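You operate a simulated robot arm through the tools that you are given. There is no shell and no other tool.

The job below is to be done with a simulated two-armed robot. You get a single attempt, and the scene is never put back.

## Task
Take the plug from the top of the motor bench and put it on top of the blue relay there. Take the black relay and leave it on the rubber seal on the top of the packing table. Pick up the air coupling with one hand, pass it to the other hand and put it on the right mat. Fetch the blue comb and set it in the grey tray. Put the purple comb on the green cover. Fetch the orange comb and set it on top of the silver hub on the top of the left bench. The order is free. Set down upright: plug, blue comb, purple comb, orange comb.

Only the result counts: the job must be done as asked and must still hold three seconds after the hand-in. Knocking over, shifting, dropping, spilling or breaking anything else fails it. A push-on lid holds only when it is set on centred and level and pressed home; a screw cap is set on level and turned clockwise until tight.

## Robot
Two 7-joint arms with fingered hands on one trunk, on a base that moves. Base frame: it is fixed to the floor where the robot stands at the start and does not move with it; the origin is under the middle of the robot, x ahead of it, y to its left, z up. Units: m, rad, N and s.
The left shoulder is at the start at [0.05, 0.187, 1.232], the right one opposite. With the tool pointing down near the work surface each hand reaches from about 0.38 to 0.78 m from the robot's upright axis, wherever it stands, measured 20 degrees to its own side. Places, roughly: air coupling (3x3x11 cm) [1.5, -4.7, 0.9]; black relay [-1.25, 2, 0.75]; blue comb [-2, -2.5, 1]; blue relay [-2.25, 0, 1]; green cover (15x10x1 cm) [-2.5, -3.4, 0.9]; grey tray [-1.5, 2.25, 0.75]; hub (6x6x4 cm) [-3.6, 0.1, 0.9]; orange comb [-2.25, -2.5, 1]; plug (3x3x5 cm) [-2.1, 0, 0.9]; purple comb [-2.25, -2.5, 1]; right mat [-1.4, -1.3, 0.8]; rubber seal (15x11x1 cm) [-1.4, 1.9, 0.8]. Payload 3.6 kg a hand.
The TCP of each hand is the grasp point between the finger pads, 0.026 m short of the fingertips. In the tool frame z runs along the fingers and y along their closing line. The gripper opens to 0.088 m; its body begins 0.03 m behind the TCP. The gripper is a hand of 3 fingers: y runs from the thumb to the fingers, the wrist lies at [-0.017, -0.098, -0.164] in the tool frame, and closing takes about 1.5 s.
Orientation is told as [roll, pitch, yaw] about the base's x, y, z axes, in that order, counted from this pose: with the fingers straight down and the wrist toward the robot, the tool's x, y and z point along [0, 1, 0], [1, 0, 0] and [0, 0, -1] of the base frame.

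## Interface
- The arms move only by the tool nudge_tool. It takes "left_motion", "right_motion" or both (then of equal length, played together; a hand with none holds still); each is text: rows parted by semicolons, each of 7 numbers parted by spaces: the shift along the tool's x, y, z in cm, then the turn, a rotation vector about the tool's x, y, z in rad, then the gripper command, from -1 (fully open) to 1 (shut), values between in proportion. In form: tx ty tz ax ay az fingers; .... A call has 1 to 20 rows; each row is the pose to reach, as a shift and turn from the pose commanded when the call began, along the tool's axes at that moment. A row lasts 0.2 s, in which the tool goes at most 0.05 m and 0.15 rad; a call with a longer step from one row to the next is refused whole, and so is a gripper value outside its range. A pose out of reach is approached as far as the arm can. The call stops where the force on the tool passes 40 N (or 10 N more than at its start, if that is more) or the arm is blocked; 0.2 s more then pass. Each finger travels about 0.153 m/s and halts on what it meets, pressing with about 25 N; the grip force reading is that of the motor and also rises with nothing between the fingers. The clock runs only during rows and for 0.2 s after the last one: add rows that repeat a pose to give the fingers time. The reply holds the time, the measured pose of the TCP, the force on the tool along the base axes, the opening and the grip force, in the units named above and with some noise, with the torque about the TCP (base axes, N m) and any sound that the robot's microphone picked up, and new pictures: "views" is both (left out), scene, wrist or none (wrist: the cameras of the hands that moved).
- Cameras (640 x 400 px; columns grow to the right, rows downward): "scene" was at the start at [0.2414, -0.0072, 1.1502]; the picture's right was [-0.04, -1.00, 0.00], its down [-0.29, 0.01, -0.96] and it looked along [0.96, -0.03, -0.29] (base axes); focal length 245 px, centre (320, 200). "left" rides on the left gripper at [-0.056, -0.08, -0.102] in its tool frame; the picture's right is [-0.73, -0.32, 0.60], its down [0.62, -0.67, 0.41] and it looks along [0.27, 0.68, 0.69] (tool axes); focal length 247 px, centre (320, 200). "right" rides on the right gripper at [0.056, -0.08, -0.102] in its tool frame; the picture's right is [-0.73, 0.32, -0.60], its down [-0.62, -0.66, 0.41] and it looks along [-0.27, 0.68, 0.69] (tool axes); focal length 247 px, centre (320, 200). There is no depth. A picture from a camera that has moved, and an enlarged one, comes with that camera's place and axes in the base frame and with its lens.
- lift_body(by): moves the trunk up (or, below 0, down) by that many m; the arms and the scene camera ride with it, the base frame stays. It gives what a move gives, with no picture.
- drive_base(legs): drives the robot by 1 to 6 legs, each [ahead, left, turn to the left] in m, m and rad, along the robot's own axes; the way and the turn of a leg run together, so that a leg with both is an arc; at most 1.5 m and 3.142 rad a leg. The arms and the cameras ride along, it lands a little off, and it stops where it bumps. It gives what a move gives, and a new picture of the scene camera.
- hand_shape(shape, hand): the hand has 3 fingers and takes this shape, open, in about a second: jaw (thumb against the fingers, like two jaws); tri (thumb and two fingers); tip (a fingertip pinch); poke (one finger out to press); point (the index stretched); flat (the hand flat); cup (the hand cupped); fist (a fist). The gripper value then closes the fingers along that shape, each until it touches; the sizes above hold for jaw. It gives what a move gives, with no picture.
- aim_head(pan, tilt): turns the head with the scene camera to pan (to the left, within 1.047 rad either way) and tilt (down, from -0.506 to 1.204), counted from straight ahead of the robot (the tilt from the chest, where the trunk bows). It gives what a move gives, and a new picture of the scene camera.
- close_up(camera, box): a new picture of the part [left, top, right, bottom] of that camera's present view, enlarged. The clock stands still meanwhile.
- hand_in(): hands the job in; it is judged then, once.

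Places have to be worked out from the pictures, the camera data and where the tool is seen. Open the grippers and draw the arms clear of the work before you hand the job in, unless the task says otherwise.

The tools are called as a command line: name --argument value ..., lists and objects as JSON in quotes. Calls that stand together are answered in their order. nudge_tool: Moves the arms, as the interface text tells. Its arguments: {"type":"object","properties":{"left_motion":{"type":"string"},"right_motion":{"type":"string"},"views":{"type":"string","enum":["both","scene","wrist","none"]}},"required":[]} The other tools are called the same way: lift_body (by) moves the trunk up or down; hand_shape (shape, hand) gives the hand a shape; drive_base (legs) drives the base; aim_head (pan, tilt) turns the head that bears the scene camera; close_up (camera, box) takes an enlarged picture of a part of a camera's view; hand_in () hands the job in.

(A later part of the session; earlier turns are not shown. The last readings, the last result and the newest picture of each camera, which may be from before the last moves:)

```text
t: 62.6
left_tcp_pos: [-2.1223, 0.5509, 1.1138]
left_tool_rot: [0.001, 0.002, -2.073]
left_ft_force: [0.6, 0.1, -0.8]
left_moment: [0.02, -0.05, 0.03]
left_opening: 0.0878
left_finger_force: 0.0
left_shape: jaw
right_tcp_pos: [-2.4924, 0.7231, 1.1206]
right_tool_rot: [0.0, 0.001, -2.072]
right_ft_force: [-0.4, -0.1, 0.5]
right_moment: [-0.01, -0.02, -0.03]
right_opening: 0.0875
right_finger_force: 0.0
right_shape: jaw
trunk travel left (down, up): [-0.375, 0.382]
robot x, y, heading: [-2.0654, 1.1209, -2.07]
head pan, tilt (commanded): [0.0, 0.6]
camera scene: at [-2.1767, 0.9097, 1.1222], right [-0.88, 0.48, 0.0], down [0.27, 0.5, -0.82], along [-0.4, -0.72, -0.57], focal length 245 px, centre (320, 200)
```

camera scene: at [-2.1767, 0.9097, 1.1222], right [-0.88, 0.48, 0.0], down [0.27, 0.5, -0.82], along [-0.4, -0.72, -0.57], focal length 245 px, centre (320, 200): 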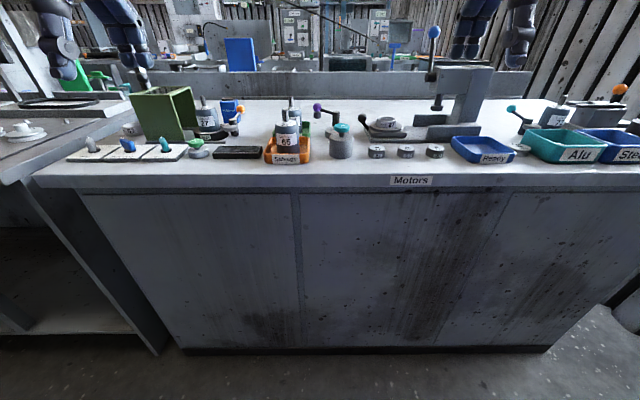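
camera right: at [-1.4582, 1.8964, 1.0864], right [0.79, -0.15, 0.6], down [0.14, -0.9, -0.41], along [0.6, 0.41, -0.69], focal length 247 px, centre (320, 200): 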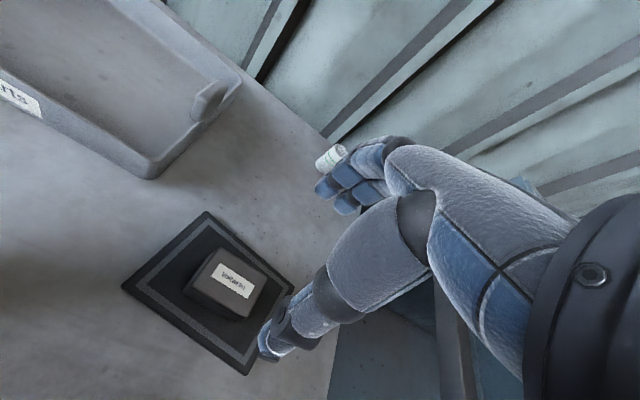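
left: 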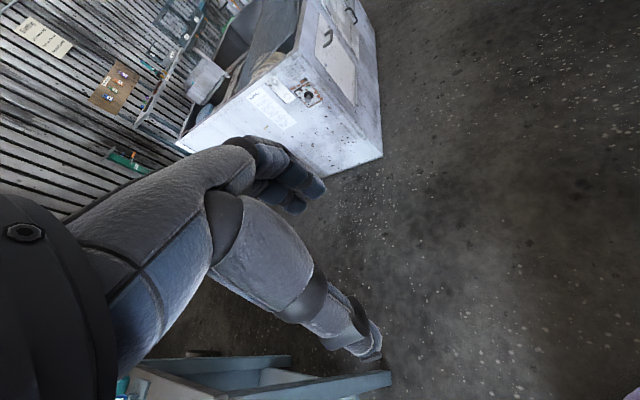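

I face the motor bench labelled "Motors". I enlarge it in two parts to find the plug and the blue relay.

close_up --camera "scene" --box '[60, 70, 300, 220]'

close_up --camera "scene" --box '[260, 70, 640, 220]'

```text
2.67 times, centred on (180, 145) of scene
camera zoom: at [-2.1767, 0.9097, 1.1222], right [-0.88, 0.48, 0.0], down [0.27, 0.5, -0.82], along [-0.4, -0.72, -0.57], focal length 654 px, centre (693, 347)
```

zoom: 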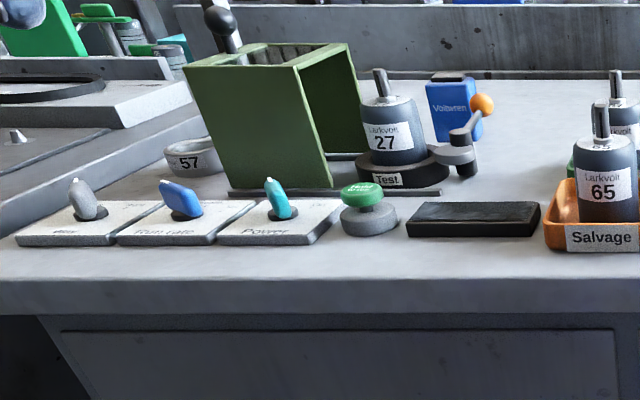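

```text
1.68 times, centred on (450, 145) of scene
camera zoom: at [-2.1767, 0.9097, 1.1222], right [-0.88, 0.48, 0.0], down [0.27, 0.5, -0.82], along [-0.4, -0.72, -0.57], focal length 413 px, centre (101, 293)
```

zoom: 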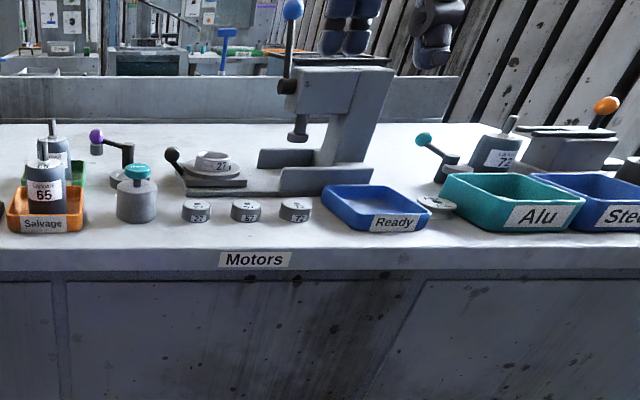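

The blue relay ("Voltwren") stands near (-2.31, 0.05), top z≈0.945; the plug must be hidden behind the green box from here. I shift along the bench to the left to see it.

drive_base --legs '[[0, 0.6, 0]]'

```text
t: 66.1
left_tcp_pos: [-1.5893, 0.2579, 1.1137]
left_tool_rot: [-0.001, 0.0, -2.075]
left_ft_force: [0.6, 0.0, 0.0]
left_moment: [0.01, 0.03, 0.03]
left_opening: 0.0879
left_finger_force: 0.1
left_shape: jaw
right_tcp_pos: [-1.9582, 0.4305, 1.12]
right_tool_rot: [-0.002, -0.002, -2.076]
right_ft_force: [-0.2, 0.2, -1.2]
right_moment: [0.0, 0.01, -0.01]
right_opening: 0.0877
right_finger_force: 0.0
right_shape: jaw
trunk travel left (down, up): [-0.375, 0.382]
robot x, y, heading: [-1.53, 0.8279, -2.075]
head pan, tilt (commanded): [0.0, 0.6]
camera scene: at [-1.6413, 0.6155, 1.1222], right [-0.88, 0.48, 0.0], down [0.27, 0.5, -0.82], along [-0.4, -0.72, -0.57], focal length 245 px, centre (320, 200)
```

scene: 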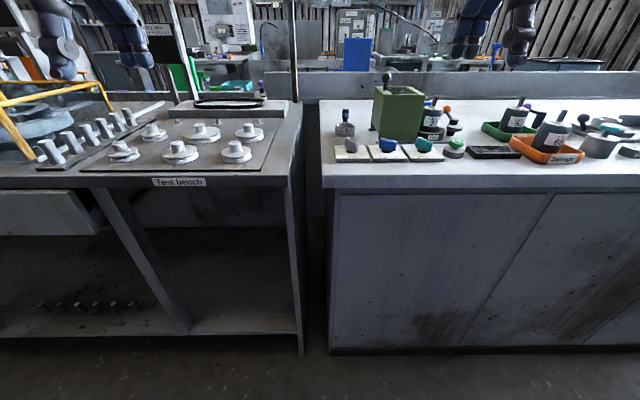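

The gap between test bench and motor bench is ahead; a small dark thing now shows left of the green box. I enlarge it.

close_up --camera "scene" --box '[310, 70, 470, 170]'

close_up --camera "scene" --box '[430, 70, 640, 200]'

```text
4.00 times, centred on (390, 120) of scene
camera zoom: at [-1.6413, 0.6155, 1.1222], right [-0.88, 0.48, 0.0], down [0.27, 0.5, -0.82], along [-0.4, -0.72, -0.57], focal length 981 px, centre (40, 520)
```

zoom: 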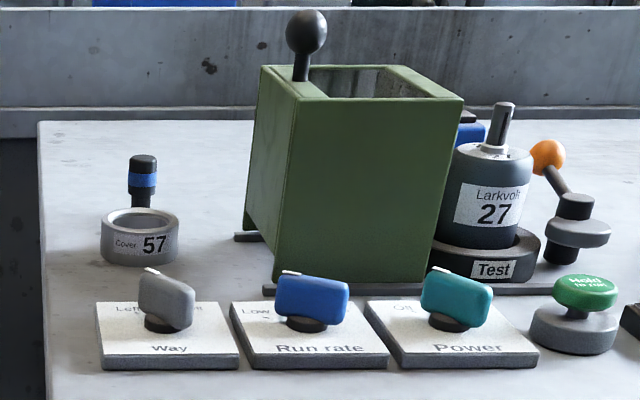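

```text
3.05 times, centred on (535, 135) of scene
camera zoom: at [-1.6413, 0.6155, 1.1222], right [-0.88, 0.48, 0.0], down [0.27, 0.5, -0.82], along [-0.4, -0.72, -0.57], focal length 747 px, centre (-335, 398)
```

zoom: 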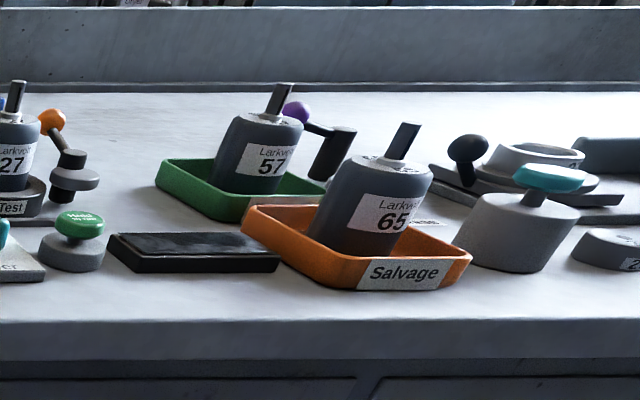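

The plug (black with a blue band) stands right behind the "57" ring at about (-2.09, -0.033), centre z≈0.90; the ring top is about 0.893, so I will grip the plug's upper half from above. I drive closer, slightly to the right.

drive_base --legs '[[0.34, -0.08, 0]]'

```text
t: 68.3
left_tcp_pos: [-1.8234, 0.0021, 1.1126]
left_tool_rot: [0.001, 0.002, -2.076]
left_ft_force: [-1.1, 0.0, -0.2]
left_moment: [0.05, 0.0, -0.05]
left_opening: 0.088
left_finger_force: 0.0
left_shape: jaw
right_tcp_pos: [-2.1934, 0.1765, 1.1207]
right_tool_rot: [-0.001, 0.003, -2.077]
right_ft_force: [0.0, 1.0, 0.6]
right_moment: [0.01, -0.01, 0.03]
right_opening: 0.0876
right_finger_force: 0.1
right_shape: jaw
trunk travel left (down, up): [-0.375, 0.382]
robot x, y, heading: [-1.7644, 0.5703, -2.076]
head pan, tilt (commanded): [0.0, 0.6]
camera scene: at [-1.8761, 0.3608, 1.1219], right [-0.87, 0.48, 0.0], down [0.27, 0.49, -0.82], along [-0.4, -0.72, -0.57], focal length 245 px, centre (320, 200)
```

scene: 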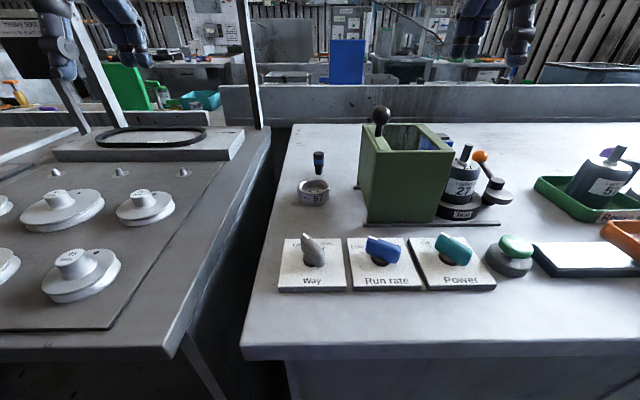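

I take close-ups from here to refine the plug and relay places.

close_up --camera "scene" --box '[280, 90, 400, 165]'

close_up --camera "scene" --box '[360, 90, 520, 190]'

close_up --camera "right" --box '[0, 0, 640, 400]'

close_up --camera "left" --box '[0, 0, 640, 400]'

```text
5.33 times, centred on (340, 128) of scene
camera zoom: at [-1.8761, 0.3608, 1.1219], right [-0.87, 0.48, 0.0], down [0.27, 0.49, -0.82], along [-0.4, -0.72, -0.57], focal length 1308 px, centre (213, 587)
```

zoom: 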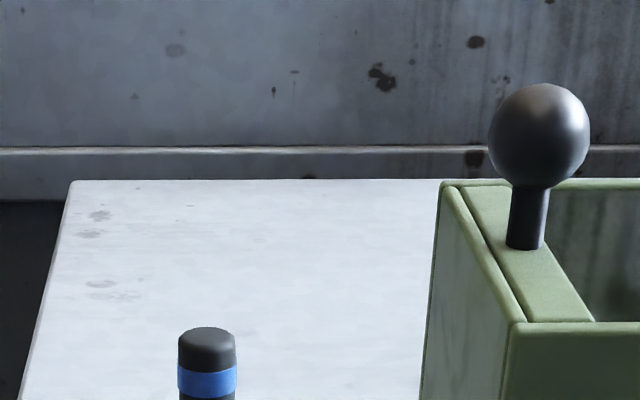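

```text
4.00 times, centred on (440, 140) of scene
camera zoom: at [-1.8761, 0.3608, 1.1219], right [-0.87, 0.48, 0.0], down [0.27, 0.49, -0.82], along [-0.4, -0.72, -0.57], focal length 981 px, centre (-160, 440)
```

zoom: 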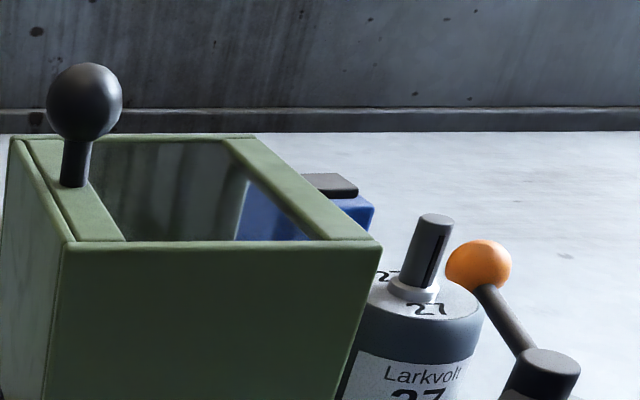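

```text
1.00 times, centred on (320, 200) of right (not enlarged: the box is as wide or as high as the picture)
camera zoom: at [-2.1047, 0.2177, 1.2209], right [-0.8, 0.08, 0.6], down [-0.22, 0.88, -0.41], along [-0.56, -0.46, -0.69], focal length 247 px, centre (320, 200)
```

zoom: 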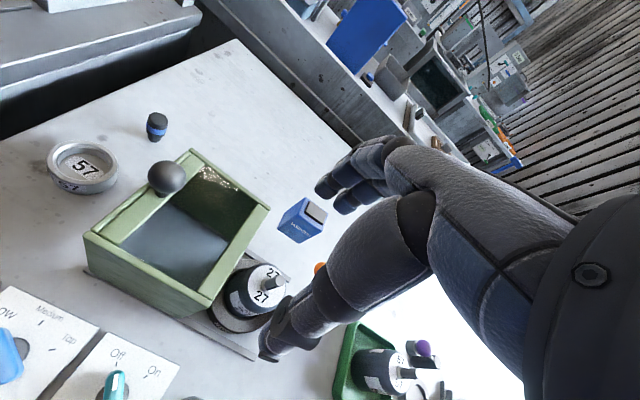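

```text
1.00 times, centred on (320, 200) of left (not enlarged: the box is as wide or as high as the picture)
camera zoom: at [-1.8349, 0.0995, 1.2137], right [-0.49, 0.64, -0.6], down [0.87, 0.28, -0.41], along [-0.09, -0.72, -0.69], focal length 247 px, centre (320, 200)
```

zoom: 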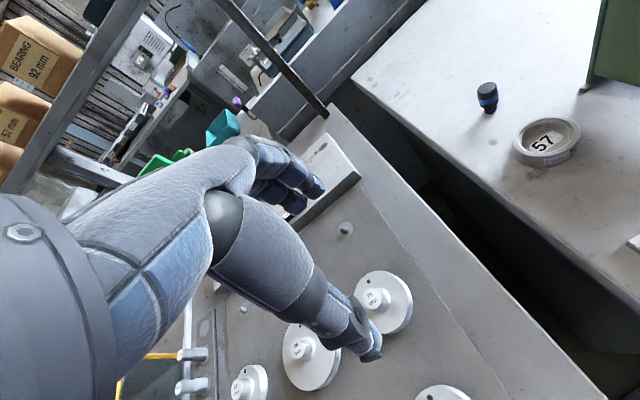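

The wrist cameras show it well: the plug is at about (-2.096, -0.039), with 9 cm between it and the ring's centre. I zoom the right wrist camera on the blue relay.

close_up --camera "right" --box '[260, 175, 356, 235]'

close_up --camera "right" --box '[40, 95, 200, 195]'

```text
6.67 times, centred on (308, 205) of right
camera zoom: at [-2.1047, 0.2177, 1.2209], right [-0.8, 0.08, 0.6], down [-0.22, 0.88, -0.41], along [-0.56, -0.46, -0.69], focal length 1646 px, centre (400, 167)
```

zoom: 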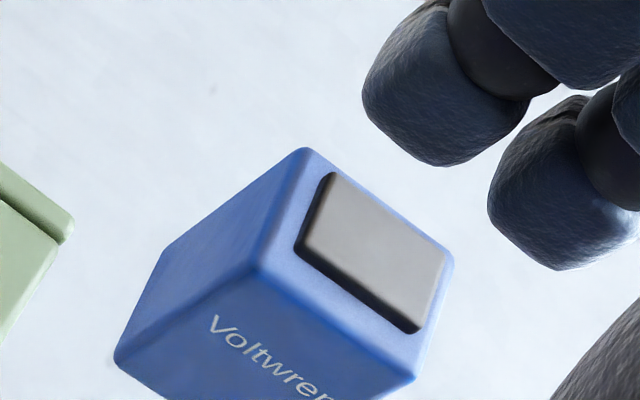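

```text
4.00 times, centred on (120, 145) of right
camera zoom: at [-2.1047, 0.2177, 1.2209], right [-0.8, 0.08, 0.6], down [-0.22, 0.88, -0.41], along [-0.56, -0.46, -0.69], focal length 988 px, centre (1120, 420)
```

zoom: 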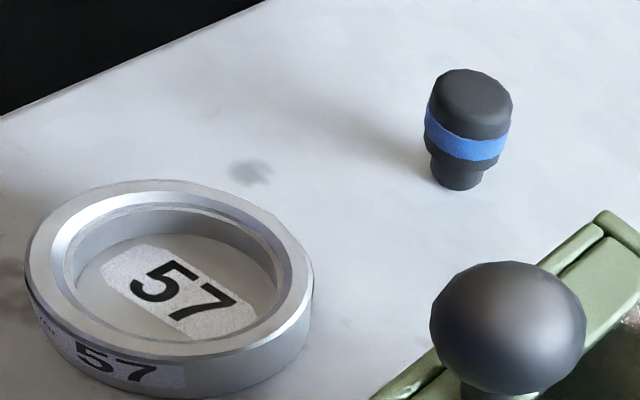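

I move the right hand above the plug at the present height (clear of the box's knob, top z≈1.04), fingers half closed to 5.5 cm, then lower partway and look.

nudge_tool --right_motion "3.5 2.8 -1 0 0 0 -0.25; 7.5 5.6 -1 0 0 0 -0.25; 11.4 8.5 -1 0 0 0 -0.25; 15.2 11.3 -1 0 0 0 -0.25; 19 14.1 -1 0 0 0 -0.25; 19 14.1 3 0 0 0 -0.25; 19 14.1 7.5 0 0 0 -0.25; 19 14.1 11 0 0 0 -0.25; 19 14.1 11 0 0 0 -0.25"

```text
t: 70.3
left_tcp_pos: [-1.8232, 0.0039, 1.1137]
left_tool_rot: [0.001, 0.001, -2.077]
left_ft_force: [-0.4, -0.2, -0.8]
left_moment: [-0.01, -0.01, 0.01]
left_opening: 0.0876
left_finger_force: 0.1
left_shape: jaw
right_tcp_pos: [-2.0954, -0.0367, 1.0104]
right_tool_rot: [0.0, 0.0, -2.075]
right_ft_force: [-0.2, 0.7, 0.1]
right_moment: [0.05, 0.0, 0.01]
right_opening: 0.0552
right_finger_force: 0.0
right_shape: jaw
trunk travel left (down, up): [-0.375, 0.382]
robot x, y, heading: [-1.7626, 0.5689, -2.084]
head pan, tilt (commanded): [0.0, 0.6]
camera scene: at [-1.8749, 0.3618, 1.1223], right [-0.87, 0.48, 0.0], down [0.27, 0.49, -0.83], along [-0.4, -0.72, -0.56], focal length 245 px, centre (320, 200)
camera right: at [-2.007, 0.0054, 1.1109], right [-0.8, 0.08, 0.6], down [-0.22, 0.88, -0.41], along [-0.56, -0.46, -0.69], focal length 247 px, centre (320, 200)
```

scene: 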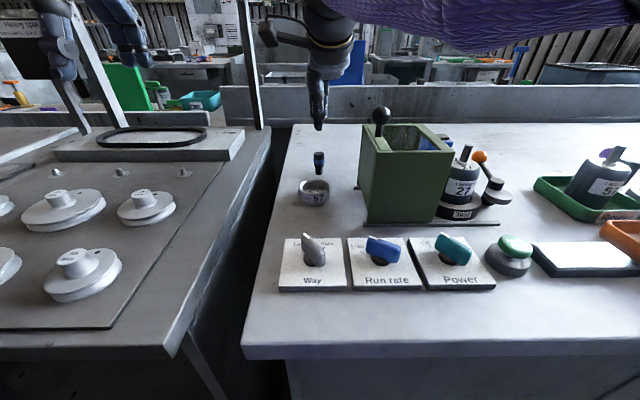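
right: 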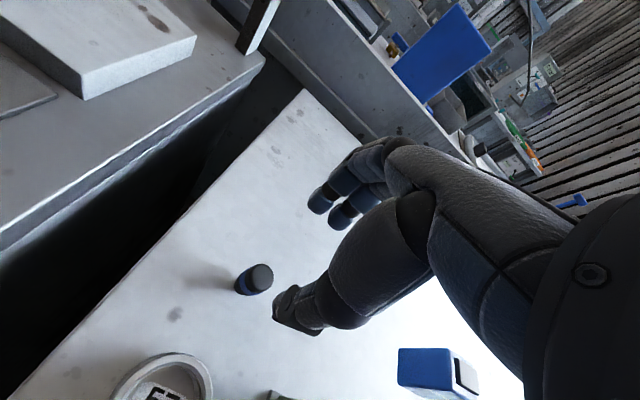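

The plug lies exactly under the grasp point. I descend to z≈0.912 and close on it.

nudge_tool --right_motion "0 0 4 0 0 0 -0.25; 0 0 8 0 0 0 -0.25; 0 0 9.8 0 0 0 -0.25; 0 0 9.8 0 0 0 -0.25" --views "wrist"

```text
t: 71.3
left_tcp_pos: [-1.8225, 0.0025, 1.1126]
left_tool_rot: [0.0, 0.002, -2.077]
left_ft_force: [-0.1, 0.4, -0.6]
left_moment: [-0.01, -0.01, 0.01]
left_opening: 0.0881
left_finger_force: 0.0
left_shape: jaw
right_tcp_pos: [-2.0978, -0.0227, 0.9155]
right_tool_rot: [0.0, 0.001, -2.079]
right_ft_force: [-0.9, 0.1, 0.3]
right_moment: [0.03, 0.0, 0.0]
right_opening: 0.0549
right_finger_force: 0.0
right_shape: jaw
right hand out of reach, approached as far as the arm can: row 1, 2, 3, 4
trunk travel left (down, up): [-0.375, 0.382]
robot x, y, heading: [-1.7596, 0.5724, -2.076]
head pan, tilt (commanded): [0.0, 0.6]
camera right: at [-2.0086, 0.0199, 1.0154], right [-0.8, 0.08, 0.6], down [-0.22, 0.88, -0.41], along [-0.56, -0.46, -0.69], focal length 247 px, centre (320, 200)
```

right: 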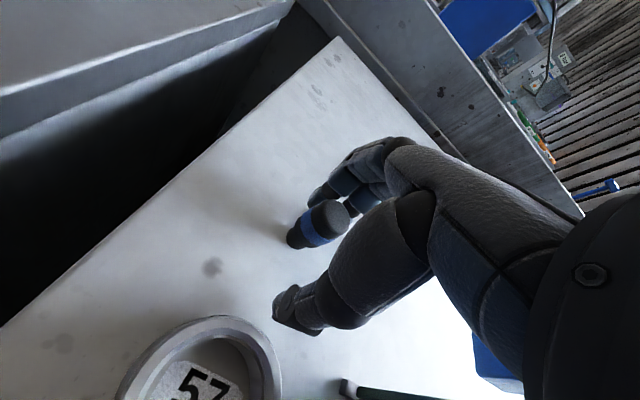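

The arm fell 1.4 cm short at this height. I lift back up, drive 4 cm closer, and try again.

nudge_tool --right_motion "0 0 -4 0 0 0 -0.25; 0 0 -8 0 0 0 -0.25; 0 0 -9.8 0 0 0 -0.25; 0 0 -9.8 0 0 0 -0.25" --views "none"

drive_base --legs '[[0.04, 0, 0]]'

```text
t: 72.3
left_tcp_pos: [-1.8217, 0.0038, 1.1126]
left_tool_rot: [0.0, -0.001, -2.076]
left_ft_force: [-0.4, 0.6, -0.3]
left_moment: [0.05, -0.01, -0.01]
left_opening: 0.088
left_finger_force: 0.0
left_shape: jaw
right_tcp_pos: [-2.0976, -0.0221, 1.0121]
right_tool_rot: [0.001, 0.001, -2.075]
right_ft_force: [0.7, 1.2, 0.3]
right_moment: [0.02, 0.01, 0.02]
right_opening: 0.0553
right_finger_force: 0.0
right_shape: jaw
trunk travel left (down, up): [-0.375, 0.382]
robot x, y, heading: [-1.7619, 0.57, -2.074]
head pan, tilt (commanded): [0.0, 0.6]
```

```text
t: 73.2
left_tcp_pos: [-1.8426, -0.0344, 1.1117]
left_tool_rot: [-0.001, 0.004, -2.075]
left_ft_force: [-0.7, -1.4, 0.1]
left_moment: [0.01, 0.01, -0.02]
left_opening: 0.0876
left_finger_force: 0.0
left_shape: jaw
right_tcp_pos: [-2.1177, -0.0613, 1.0109]
right_tool_rot: [0.0, 0.003, -2.074]
right_ft_force: [0.2, 0.0, 0.2]
right_moment: [0.03, -0.02, -0.01]
right_opening: 0.0549
right_finger_force: 0.2
right_shape: jaw
trunk travel left (down, up): [-0.375, 0.382]
robot x, y, heading: [-1.7846, 0.5354, -2.078]
head pan, tilt (commanded): [0.0, 0.6]
camera scene: at [-1.8961, 0.3234, 1.1215], right [-0.88, 0.48, 0.0], down [0.27, 0.5, -0.82], along [-0.4, -0.72, -0.57], focal length 245 px, centre (320, 200)
```

scene: 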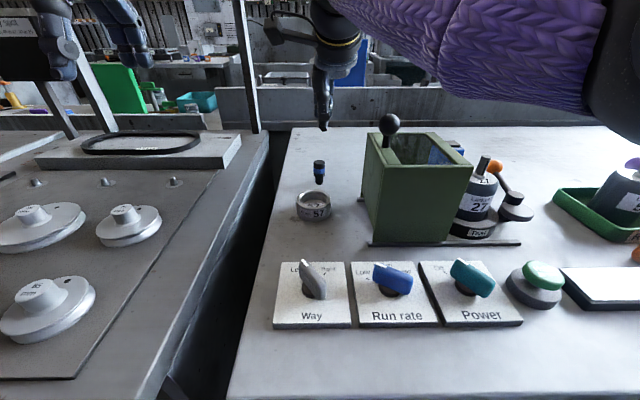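

No bump. I pull back 3.2 cm and shift 0.8 cm left over the plug, check, then go down.

nudge_tool --right_motion "0.8 -3.2 0 0 0 0 -0.25; 0.8 -3.2 3.5 0 0 0 -0.25; 0.8 -3.2 6 0 0 0 -0.25; 0.8 -3.2 6 0 0 0 -0.25" --views "wrist"

```text
t: 74.2
left_tcp_pos: [-1.8412, -0.0321, 1.1135]
left_tool_rot: [-0.002, 0.002, -2.076]
left_ft_force: [0.7, 0.4, 0.4]
left_moment: [0.0, -0.01, 0.03]
left_opening: 0.0877
left_finger_force: 0.0
left_shape: jaw
right_tcp_pos: [-2.0949, -0.033, 0.952]
right_tool_rot: [0.0, 0.0, -2.074]
right_ft_force: [0.7, -0.2, 0.0]
right_moment: [0.01, 0.02, 0.01]
right_opening: 0.0552
right_finger_force: 0.0
right_shape: jaw
trunk travel left (down, up): [-0.375, 0.382]
robot x, y, heading: [-1.7783, 0.5379, -2.077]
head pan, tilt (commanded): [0.0, 0.6]
camera right: at [-2.0059, 0.008, 1.053], right [-0.8, 0.08, 0.6], down [-0.22, 0.88, -0.41], along [-0.56, -0.46, -0.69], focal length 247 px, centre (320, 200)
```

right: 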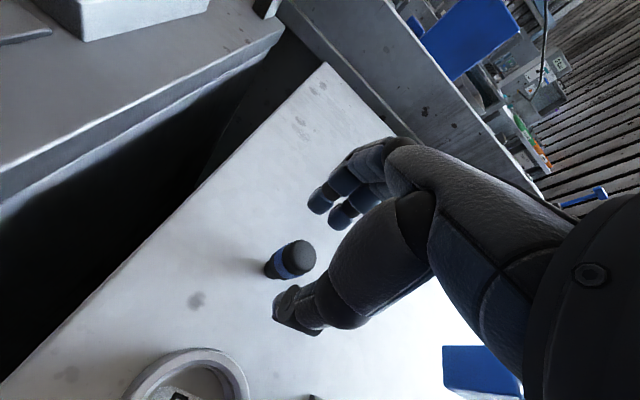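

The plug is centred between the fingers. I descend 3.9 cm and close.

nudge_tool --right_motion "0 0 2 0 0 0 -0.25; 0 0 3.9 0 0 0 -0.25; 0 0 3.9 0 0 0 -0.25; 0 0 3.9 0 0 0 0.4; 0 0 3.9 0 0 0 1; 0 0 3.9 0 0 0 1; 0 0 3.9 0 0 0 1; 0 0 3.9 0 0 0 1; 0 0 3.9 0 0 0 1" --views "wrist"

```text
t: 76.2
left_tcp_pos: [-1.8419, -0.0323, 1.1139]
left_tool_rot: [-0.001, -0.001, -2.075]
left_ft_force: [-0.2, -0.4, -0.3]
left_moment: [-0.02, 0.0, 0.0]
left_opening: 0.0879
left_finger_force: 0.0
left_shape: jaw
right_tcp_pos: [-2.0952, -0.0337, 0.9131]
right_tool_rot: [-0.001, -0.001, -2.075]
right_ft_force: [0.3, 0.6, 0.5]
right_moment: [-0.04, 0.0, 0.0]
right_opening: 0.0119
right_finger_force: 25.2
right_shape: jaw
trunk travel left (down, up): [-0.375, 0.382]
robot x, y, heading: [-1.7799, 0.5334, -2.074]
head pan, tilt (commanded): [0.0, 0.6]
camera right: at [-2.0064, 0.0087, 1.0141], right [-0.8, 0.08, 0.6], down [-0.22, 0.88, -0.41], along [-0.56, -0.46, -0.69], focal length 247 px, centre (320, 200)
```

right: 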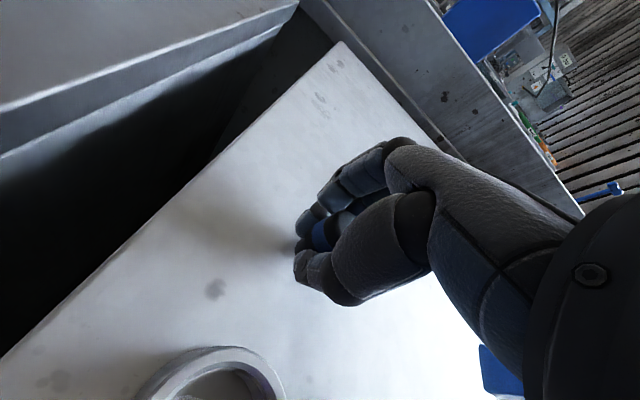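

The opening reads only 1.2 cm though the blue band shows between the fingers; I look closer before lifting.

close_up --camera "right" --box '[250, 170, 410, 310]'

close_up --camera "left" --box '[400, 0, 640, 150]'

close_up --camera "scene" --box '[270, 80, 400, 220]'

```text
2.86 times, centred on (330, 240) of right
camera zoom: at [-2.0064, 0.0087, 1.0141], right [-0.8, 0.08, 0.6], down [-0.22, 0.88, -0.41], along [-0.56, -0.46, -0.69], focal length 706 px, centre (291, 86)
```

zoom: 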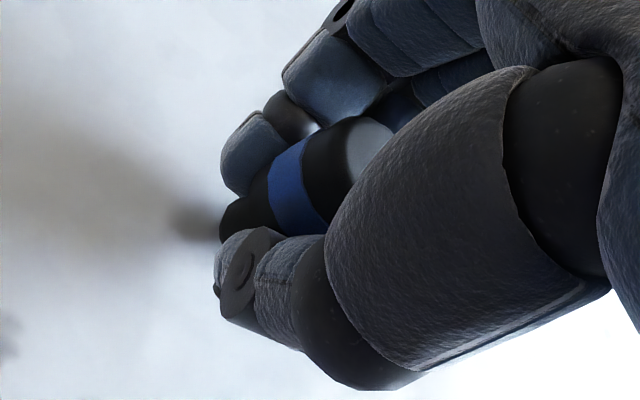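

```text
2.67 times, centred on (520, 75) of left
camera zoom: at [-1.8534, 0.0642, 1.214], right [-0.49, 0.63, -0.6], down [0.87, 0.28, -0.41], along [-0.09, -0.72, -0.69], focal length 659 px, centre (-213, 533)
```

zoom: 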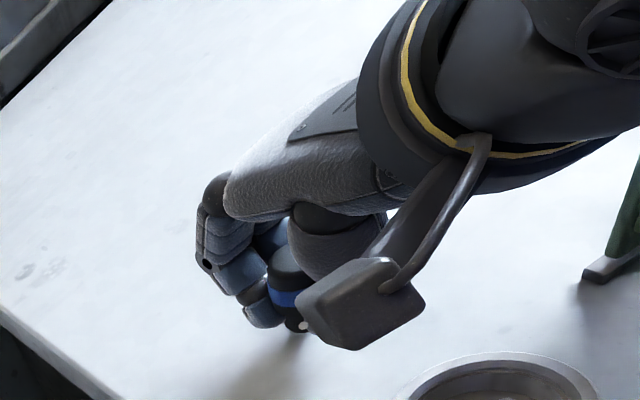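

```text
2.86 times, centred on (335, 150) of scene
camera zoom: at [-1.895, 0.3254, 1.1222], right [-0.88, 0.48, 0.0], down [0.27, 0.49, -0.82], along [-0.4, -0.72, -0.57], focal length 701 px, centre (277, 343)
```

zoom: 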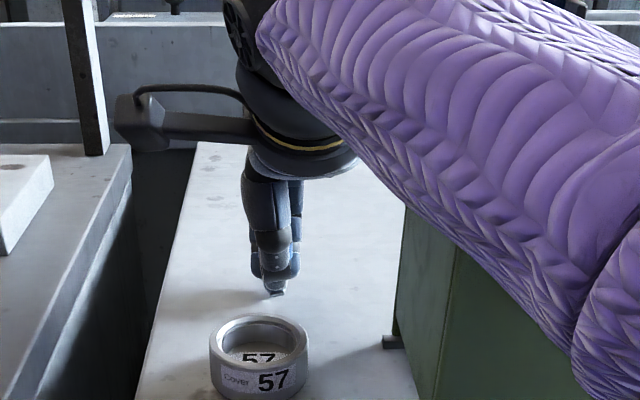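

The plug is held, the fingertips curling around its stem. I lift it straight up to z≈1.11 and check how it hangs.

nudge_tool --right_motion "0 0 -2 0 0 0 1; 0 0 -6 0 0 0 1; 0 0 -10 0 0 0 1; 0 0 -14 0 0 0 1; 0 0 -18 0 0 0 1; 0 0 -20.5 0 0 0 1; 0 0 -20.5 0 0 0 1"

close_up --camera "right" --box '[250, 170, 410, 310]'

close_up --camera "left" --box '[320, 0, 640, 200]'

```text
t: 77.8
left_tcp_pos: [-1.8416, -0.0332, 1.1131]
left_tool_rot: [-0.001, -0.002, -2.075]
left_ft_force: [-0.2, 0.1, -0.8]
left_moment: [0.0, 0.02, 0.01]
left_opening: 0.0878
left_finger_force: 0.1
left_shape: jaw
right_tcp_pos: [-2.0937, -0.0349, 1.1191]
right_tool_rot: [0.0, -0.001, -2.076]
right_ft_force: [-0.6, -0.4, -1.2]
right_moment: [0.0, -0.04, 0.0]
right_opening: 0.012
right_finger_force: 24.6
right_shape: jaw
trunk travel left (down, up): [-0.375, 0.382]
robot x, y, heading: [-1.7814, 0.5352, -2.076]
head pan, tilt (commanded): [0.0, 0.6]
camera scene: at [-1.895, 0.3254, 1.1221], right [-0.88, 0.48, 0.0], down [0.27, 0.49, -0.82], along [-0.4, -0.72, -0.57], focal length 245 px, centre (320, 200)
camera right: at [-2.0058, 0.0069, 1.2198], right [-0.8, 0.08, 0.6], down [-0.22, 0.88, -0.41], along [-0.56, -0.46, -0.69], focal length 247 px, centre (320, 200)
```

scene: 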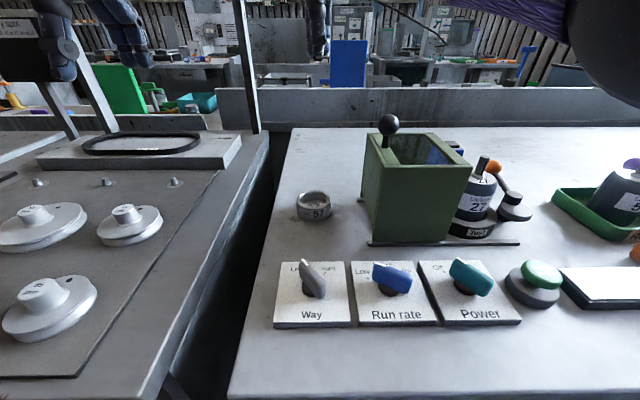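
right: 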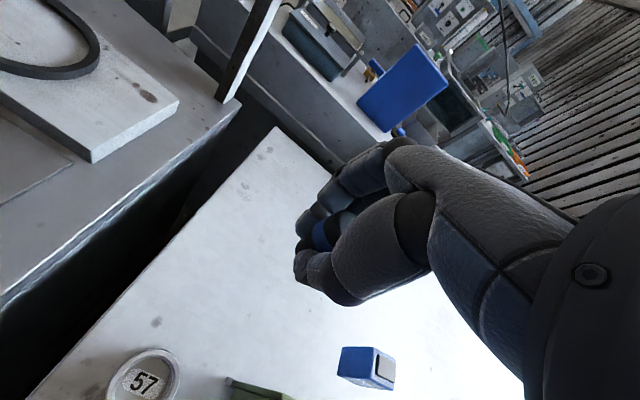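

```text
2.86 times, centred on (330, 240) of right
camera zoom: at [-2.0058, 0.0069, 1.2198], right [-0.8, 0.08, 0.6], down [-0.22, 0.88, -0.41], along [-0.56, -0.46, -0.69], focal length 706 px, centre (291, 86)
```

zoom: 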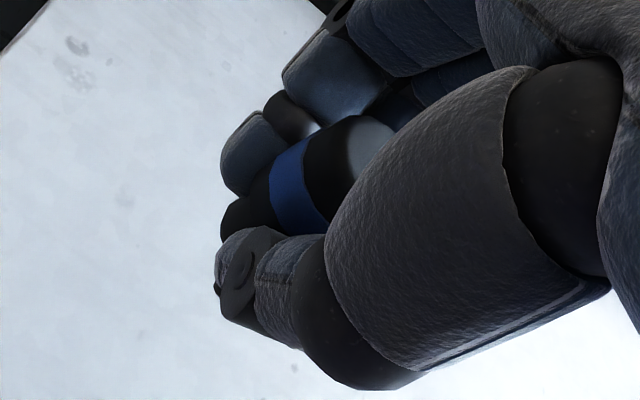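

```text
2.00 times, centred on (480, 100) of left
camera zoom: at [-1.8535, 0.0642, 1.2139], right [-0.49, 0.63, -0.6], down [0.87, 0.28, -0.41], along [-0.09, -0.72, -0.69], focal length 494 px, centre (0, 400)
```

zoom: 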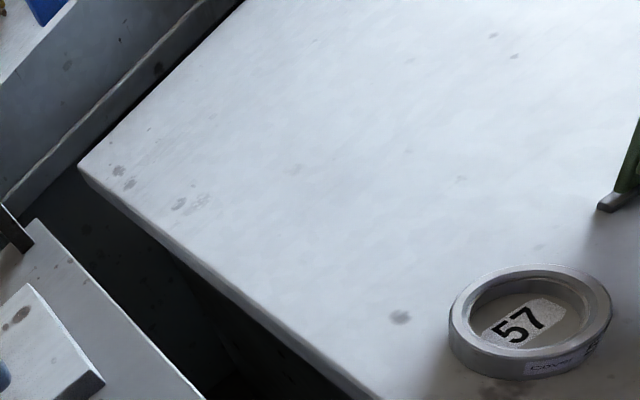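

The plug hangs upright in the grip. I carry it right, over the green box, to above the blue relay.

nudge_tool --right_motion "-4 0.3 -1.5 0 0 0 1; -8.5 0.6 -1.5 0 0 0 1; -13 0.9 -1.5 0 0 0 1; -17.5 1.2 -1.5 0 0 0 1; -21.5 1.5 -1.5 0 0 0 1; -24 1.8 -1.5 0 0 0 1; -24 1.8 1 0 0 0 1; -24 1.8 1 0 0 0 1"

close_up --camera "right" --box '[160, 200, 400, 350]'

close_up --camera "scene" --box '[400, 80, 560, 220]'

```text
t: 79.6
left_tcp_pos: [-1.8409, -0.0314, 1.1135]
left_tool_rot: [0.0, -0.002, -2.073]
left_ft_force: [-0.5, 0.2, 0.2]
left_moment: [-0.01, -0.02, 0.01]
left_opening: 0.0876
left_finger_force: 0.1
left_shape: jaw
right_tcp_pos: [-2.314, 0.0648, 1.1108]
right_tool_rot: [0.002, -0.003, -2.074]
right_ft_force: [-0.1, -0.5, -0.3]
right_moment: [0.02, -0.03, -0.01]
right_opening: 0.0122
right_finger_force: 25.8
right_shape: jaw
trunk travel left (down, up): [-0.375, 0.382]
robot x, y, heading: [-1.7844, 0.5367, -2.072]
head pan, tilt (commanded): [0.0, 0.6]
camera scene: at [-1.895, 0.3256, 1.1222], right [-0.88, 0.48, 0.0], down [0.27, 0.49, -0.83], along [-0.4, -0.72, -0.57], focal length 245 px, centre (320, 200)
camera right: at [-2.2256, 0.1077, 1.2109], right [-0.8, 0.08, 0.6], down [-0.22, 0.88, -0.41], along [-0.56, -0.46, -0.69], focal length 247 px, centre (320, 200)
```

scene: 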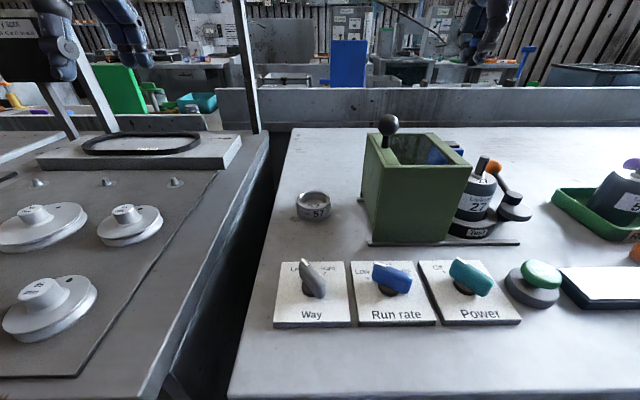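
right: 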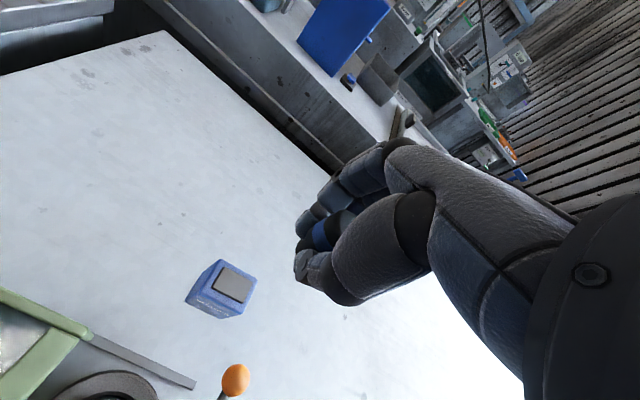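

```text
2.67 times, centred on (280, 275) of right
camera zoom: at [-2.2256, 0.1077, 1.2109], right [-0.8, 0.08, 0.6], down [-0.22, 0.88, -0.41], along [-0.56, -0.46, -0.69], focal length 659 px, centre (427, 0)
```

zoom: 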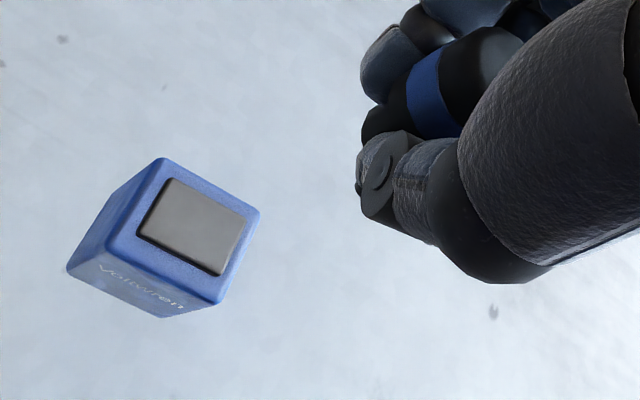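

```text
2.86 times, centred on (480, 150) of scene
camera zoom: at [-1.895, 0.3256, 1.1222], right [-0.88, 0.48, 0.0], down [0.27, 0.49, -0.83], along [-0.4, -0.72, -0.57], focal length 701 px, centre (-137, 343)
```

zoom: 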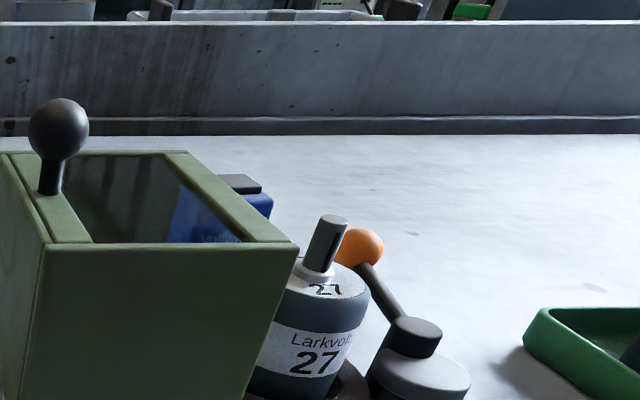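

The pad on the relay's top is centred at about (-2.315, 0.060), z≈0.952. I zoom in on the held plug to fix its offset from the grasp point.

close_up --camera "right" --box '[280, 180, 376, 260]'

```text
5.00 times, centred on (328, 220) of right
camera zoom: at [-2.2256, 0.1077, 1.2109], right [-0.8, 0.08, 0.6], down [-0.22, 0.88, -0.41], along [-0.56, -0.46, -0.69], focal length 1235 px, centre (280, 100)
```

zoom: 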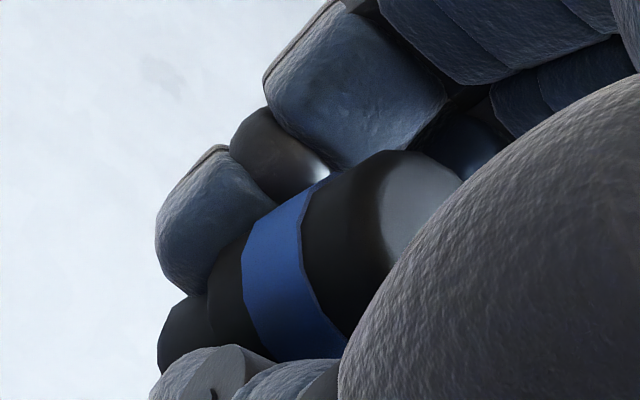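

The plug's axis coincides with the grasp point to about 2 mm, its bottom about 3–4 cm below. I shift 3 mm ahead, 1.5 mm left, and lower to just above the pad.

nudge_tool --right_motion "0.15 0.3 3 0 0 0 1; 0.15 0.3 7 0 0 0 1; 0.15 0.3 10.5 0 0 0 1; 0.15 0.3 10.5 0 0 0 1; 0.15 0.3 10.5 0 0 0 1"

close_up --camera "right" --box '[200, 180, 392, 300]'

close_up --camera "scene" --box '[400, 80, 560, 220]'

```text
t: 80.8
left_tcp_pos: [-1.8416, -0.0319, 1.1133]
left_tool_rot: [0.001, 0.001, -2.075]
left_ft_force: [-0.2, 0.2, -0.4]
left_moment: [-0.01, 0.01, 0.0]
left_opening: 0.0876
left_finger_force: 0.1
left_shape: jaw
right_tcp_pos: [-2.3147, 0.0627, 1.0052]
right_tool_rot: [0.0, 0.001, -2.074]
right_ft_force: [0.6, 0.3, 0.0]
right_moment: [0.03, -0.02, -0.01]
right_opening: 0.0121
right_finger_force: 24.6
right_shape: jaw
trunk travel left (down, up): [-0.375, 0.382]
robot x, y, heading: [-1.7817, 0.5345, -2.074]
head pan, tilt (commanded): [0.0, 0.6]
camera scene: at [-1.8951, 0.3254, 1.1221], right [-0.88, 0.48, 0.0], down [0.27, 0.49, -0.82], along [-0.4, -0.72, -0.57], focal length 245 px, centre (320, 200)
camera right: at [-2.226, 0.1041, 1.1055], right [-0.8, 0.08, 0.6], down [-0.22, 0.88, -0.41], along [-0.56, -0.46, -0.69], focal length 247 px, centre (320, 200)
```

scene: 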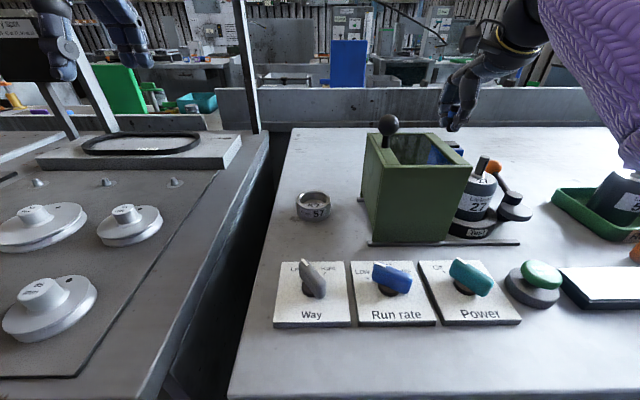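
right: 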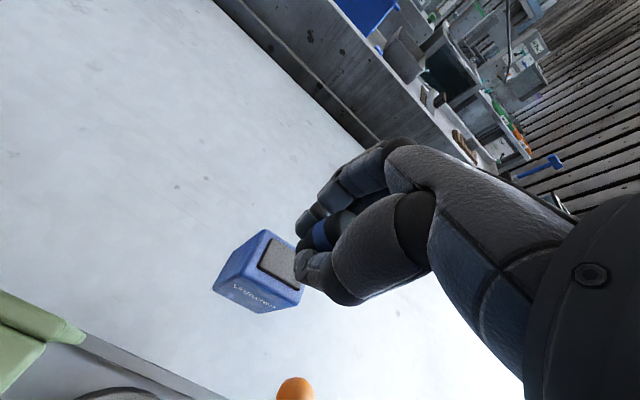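

```text
3.33 times, centred on (296, 240) of right
camera zoom: at [-2.226, 0.1041, 1.1055], right [-0.8, 0.08, 0.6], down [-0.22, 0.88, -0.41], along [-0.56, -0.46, -0.69], focal length 823 px, centre (400, 67)
```

zoom: 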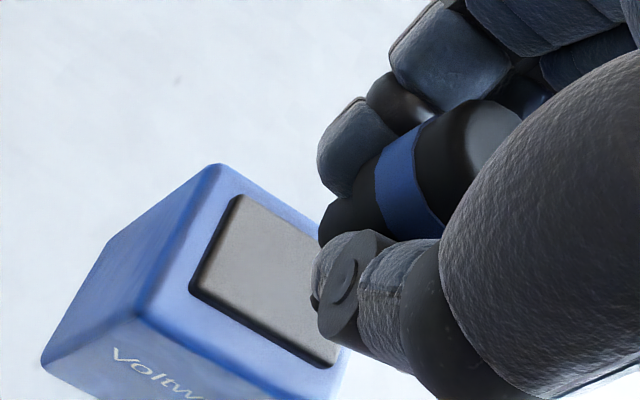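

```text
2.86 times, centred on (480, 150) of scene
camera zoom: at [-1.8951, 0.3254, 1.1221], right [-0.88, 0.48, 0.0], down [0.27, 0.49, -0.82], along [-0.4, -0.72, -0.57], focal length 701 px, centre (-137, 343)
```

zoom: 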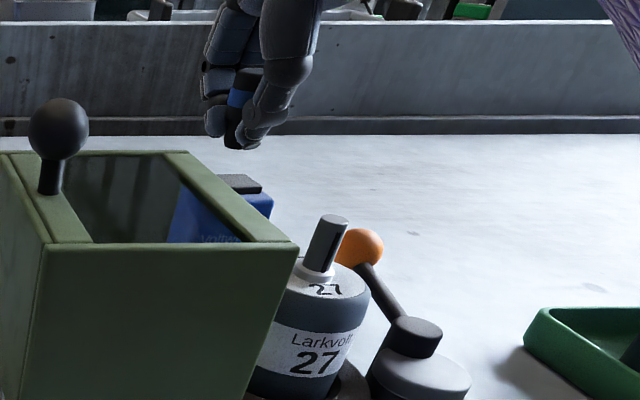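

The plug's bottom is about 2.2 cm above the pad and well aligned. I lower 1.8 cm, then in small steps until contact.

nudge_tool --right_motion "0 0 1 0 0 0 1; 0 0 1.8 0 0 0 1; 0 0 1.8 0 0 0 1" --views "none"

close_up --camera "scene" --box '[420, 100, 500, 170]'

close_up --camera "right" --box '[200, 180, 392, 300]'

```text
t: 81.6
left_tcp_pos: [-1.8414, -0.0337, 1.1124]
left_tool_rot: [0.002, 0.0, -2.076]
left_ft_force: [-0.5, 0.4, 0.5]
left_moment: [0.01, -0.02, 0.01]
left_opening: 0.0878
left_finger_force: 0.1
left_shape: jaw
right_tcp_pos: [-2.3142, 0.0632, 0.9854]
right_tool_rot: [0.0, 0.001, -2.074]
right_ft_force: [-0.6, -1.7, -0.3]
right_moment: [0.0, 0.01, -0.03]
right_opening: 0.0122
right_finger_force: 24.9
right_shape: jaw
trunk travel left (down, up): [-0.375, 0.382]
robot x, y, heading: [-1.7814, 0.5379, -2.073]
head pan, tilt (commanded): [0.0, 0.6]
```

```text
5.71 times, centred on (460, 135) of scene
camera zoom: at [-1.895, 0.3255, 1.1222], right [-0.88, 0.48, 0.0], down [0.27, 0.49, -0.82], along [-0.4, -0.72, -0.57], focal length 1401 px, centre (-480, 571)
```

zoom: 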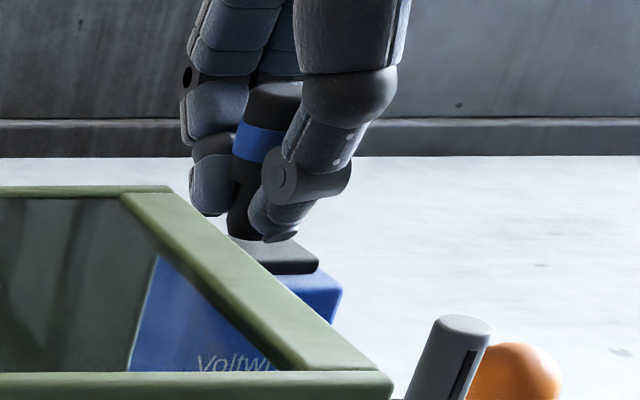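

```text
3.33 times, centred on (296, 240) of right
camera zoom: at [-2.2254, 0.1048, 1.0874], right [-0.8, 0.08, 0.6], down [-0.22, 0.88, -0.41], along [-0.56, -0.46, -0.69], focal length 823 px, centre (400, 67)
```

zoom: 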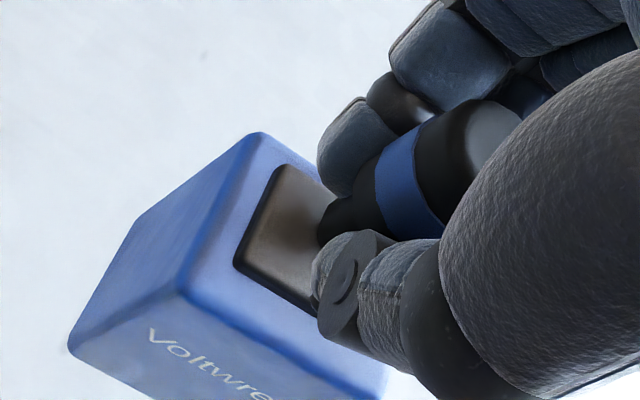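

The plug is about 5 mm above the pad, aligned. I lower 3 mm, then 2 mm more, watching the force.

nudge_tool --right_motion "0 0 0.2 0 0 0 1; 0 0 0.4 0 0 0 1; 0 0 0.4 0 0 0 1" --views "none"

```text
t: 82.4
left_tcp_pos: [-1.8423, -0.0324, 1.1128]
left_tool_rot: [0.001, 0.0, -2.075]
left_ft_force: [0.0, -0.6, -0.5]
left_moment: [-0.02, -0.02, 0.0]
left_opening: 0.0878
left_finger_force: 0.0
left_shape: jaw
right_tcp_pos: [-2.3128, 0.0628, 0.9822]
right_tool_rot: [0.0, 0.001, -2.076]
right_ft_force: [0.4, 0.5, -0.7]
right_moment: [0.01, -0.01, 0.01]
right_opening: 0.0125
right_finger_force: 25.1
right_shape: jaw
trunk travel left (down, up): [-0.375, 0.382]
robot x, y, heading: [-1.7825, 0.5316, -2.074]
head pan, tilt (commanded): [0.0, 0.6]
```

nudge_tool --right_motion "0 0 0.15 0 0 0 1; 0 0 0.3 0 0 0 1; 0 0 0.3 0 0 0 1" --views "none"

close_up --camera "scene" --box '[420, 100, 500, 170]'

```text
t: 83.2
left_tcp_pos: [-1.841, -0.0328, 1.1127]
left_tool_rot: [0.001, -0.001, -2.075]
left_ft_force: [-0.4, 0.2, -0.9]
left_moment: [0.04, 0.0, 0.0]
left_opening: 0.0879
left_finger_force: 0.1
left_shape: jaw
right_tcp_pos: [-2.3125, 0.0623, 0.9789]
right_tool_rot: [0.001, 0.0, -2.076]
right_ft_force: [0.6, 0.9, -0.2]
right_moment: [-0.02, 0.0, 0.0]
right_opening: 0.0125
right_finger_force: 25.1
right_shape: jaw
trunk travel left (down, up): [-0.375, 0.382]
robot x, y, heading: [-1.7794, 0.5328, -2.073]
head pan, tilt (commanded): [0.0, 0.6]
```

```text
5.71 times, centred on (460, 135) of scene
camera zoom: at [-1.895, 0.3255, 1.1222], right [-0.88, 0.48, 0.0], down [0.27, 0.49, -0.82], along [-0.4, -0.72, -0.57], focal length 1401 px, centre (-480, 571)
```

zoom: 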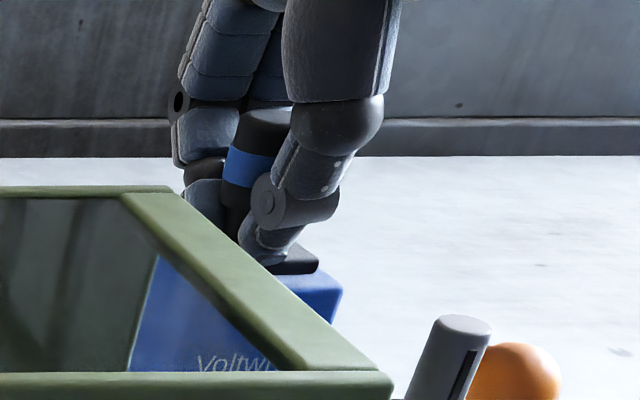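

Still no contact reading; I check with the wrist camera whether the plug is over the pad.

close_up --camera "right" --box '[220, 170, 380, 290]'

```text
3.33 times, centred on (300, 230) of right
camera zoom: at [-2.2245, 0.1045, 1.0795], right [-0.8, 0.08, 0.6], down [-0.22, 0.88, -0.41], along [-0.56, -0.46, -0.69], focal length 823 px, centre (387, 100)
```

zoom: 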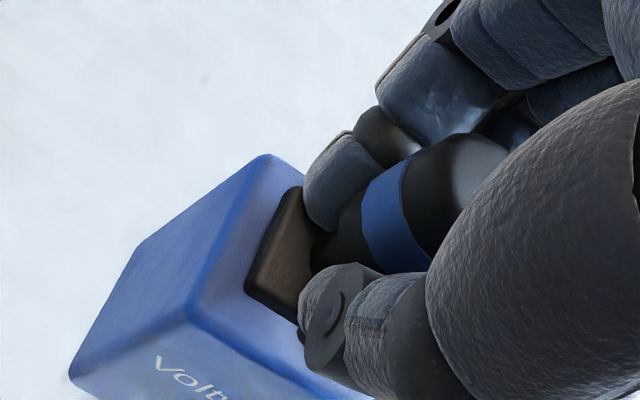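

The plug is over the pad; I lower 2 mm at a time.

nudge_tool --right_motion "0 0 0.1 0 0 0 1; 0 0 0.2 0 0 0 1; 0 0 0.2 0 0 0 1" --views "none"

```text
t: 84.0
left_tcp_pos: [-1.8396, -0.0325, 1.1135]
left_tool_rot: [0.0, 0.0, -2.075]
left_ft_force: [0.9, 0.4, -0.6]
left_moment: [0.02, 0.0, 0.03]
left_opening: 0.0878
left_finger_force: 0.0
left_shape: jaw
right_tcp_pos: [-2.3128, 0.0633, 0.9773]
right_tool_rot: [0.0, -0.001, -2.077]
right_ft_force: [-0.3, 0.5, 2.1]
right_moment: [0.01, -0.03, -0.02]
right_opening: 0.0124
right_finger_force: 24.7
right_shape: jaw
trunk travel left (down, up): [-0.375, 0.382]
robot x, y, heading: [-1.7839, 0.5373, -2.075]
head pan, tilt (commanded): [0.0, 0.6]
```

A first contact of 2 N shows; I press 1.5 mm more to confirm.

nudge_tool --right_motion "0 0 0.1 0 0 0 1; 0 0 0.15 0 0 0 1; 0 0 0.15 0 0 0 1" --views "none"

```text
t: 84.8
left_tcp_pos: [-1.8412, -0.0325, 1.1136]
left_tool_rot: [0.0, -0.001, -2.076]
left_ft_force: [0.3, 0.5, 0.2]
left_moment: [0.02, 0.0, -0.02]
left_opening: 0.0879
left_finger_force: 0.1
left_shape: jaw
right_tcp_pos: [-2.3124, 0.0618, 0.9756]
right_tool_rot: [-0.001, -0.001, -2.075]
right_ft_force: [0.7, 0.7, 6.4]
right_moment: [-0.06, 0.02, -0.02]
right_opening: 0.0128
right_finger_force: 25.3
right_shape: jaw
trunk travel left (down, up): [-0.375, 0.382]
robot x, y, heading: [-1.7816, 0.5337, -2.074]
head pan, tilt (commanded): [0.0, 0.6]
```

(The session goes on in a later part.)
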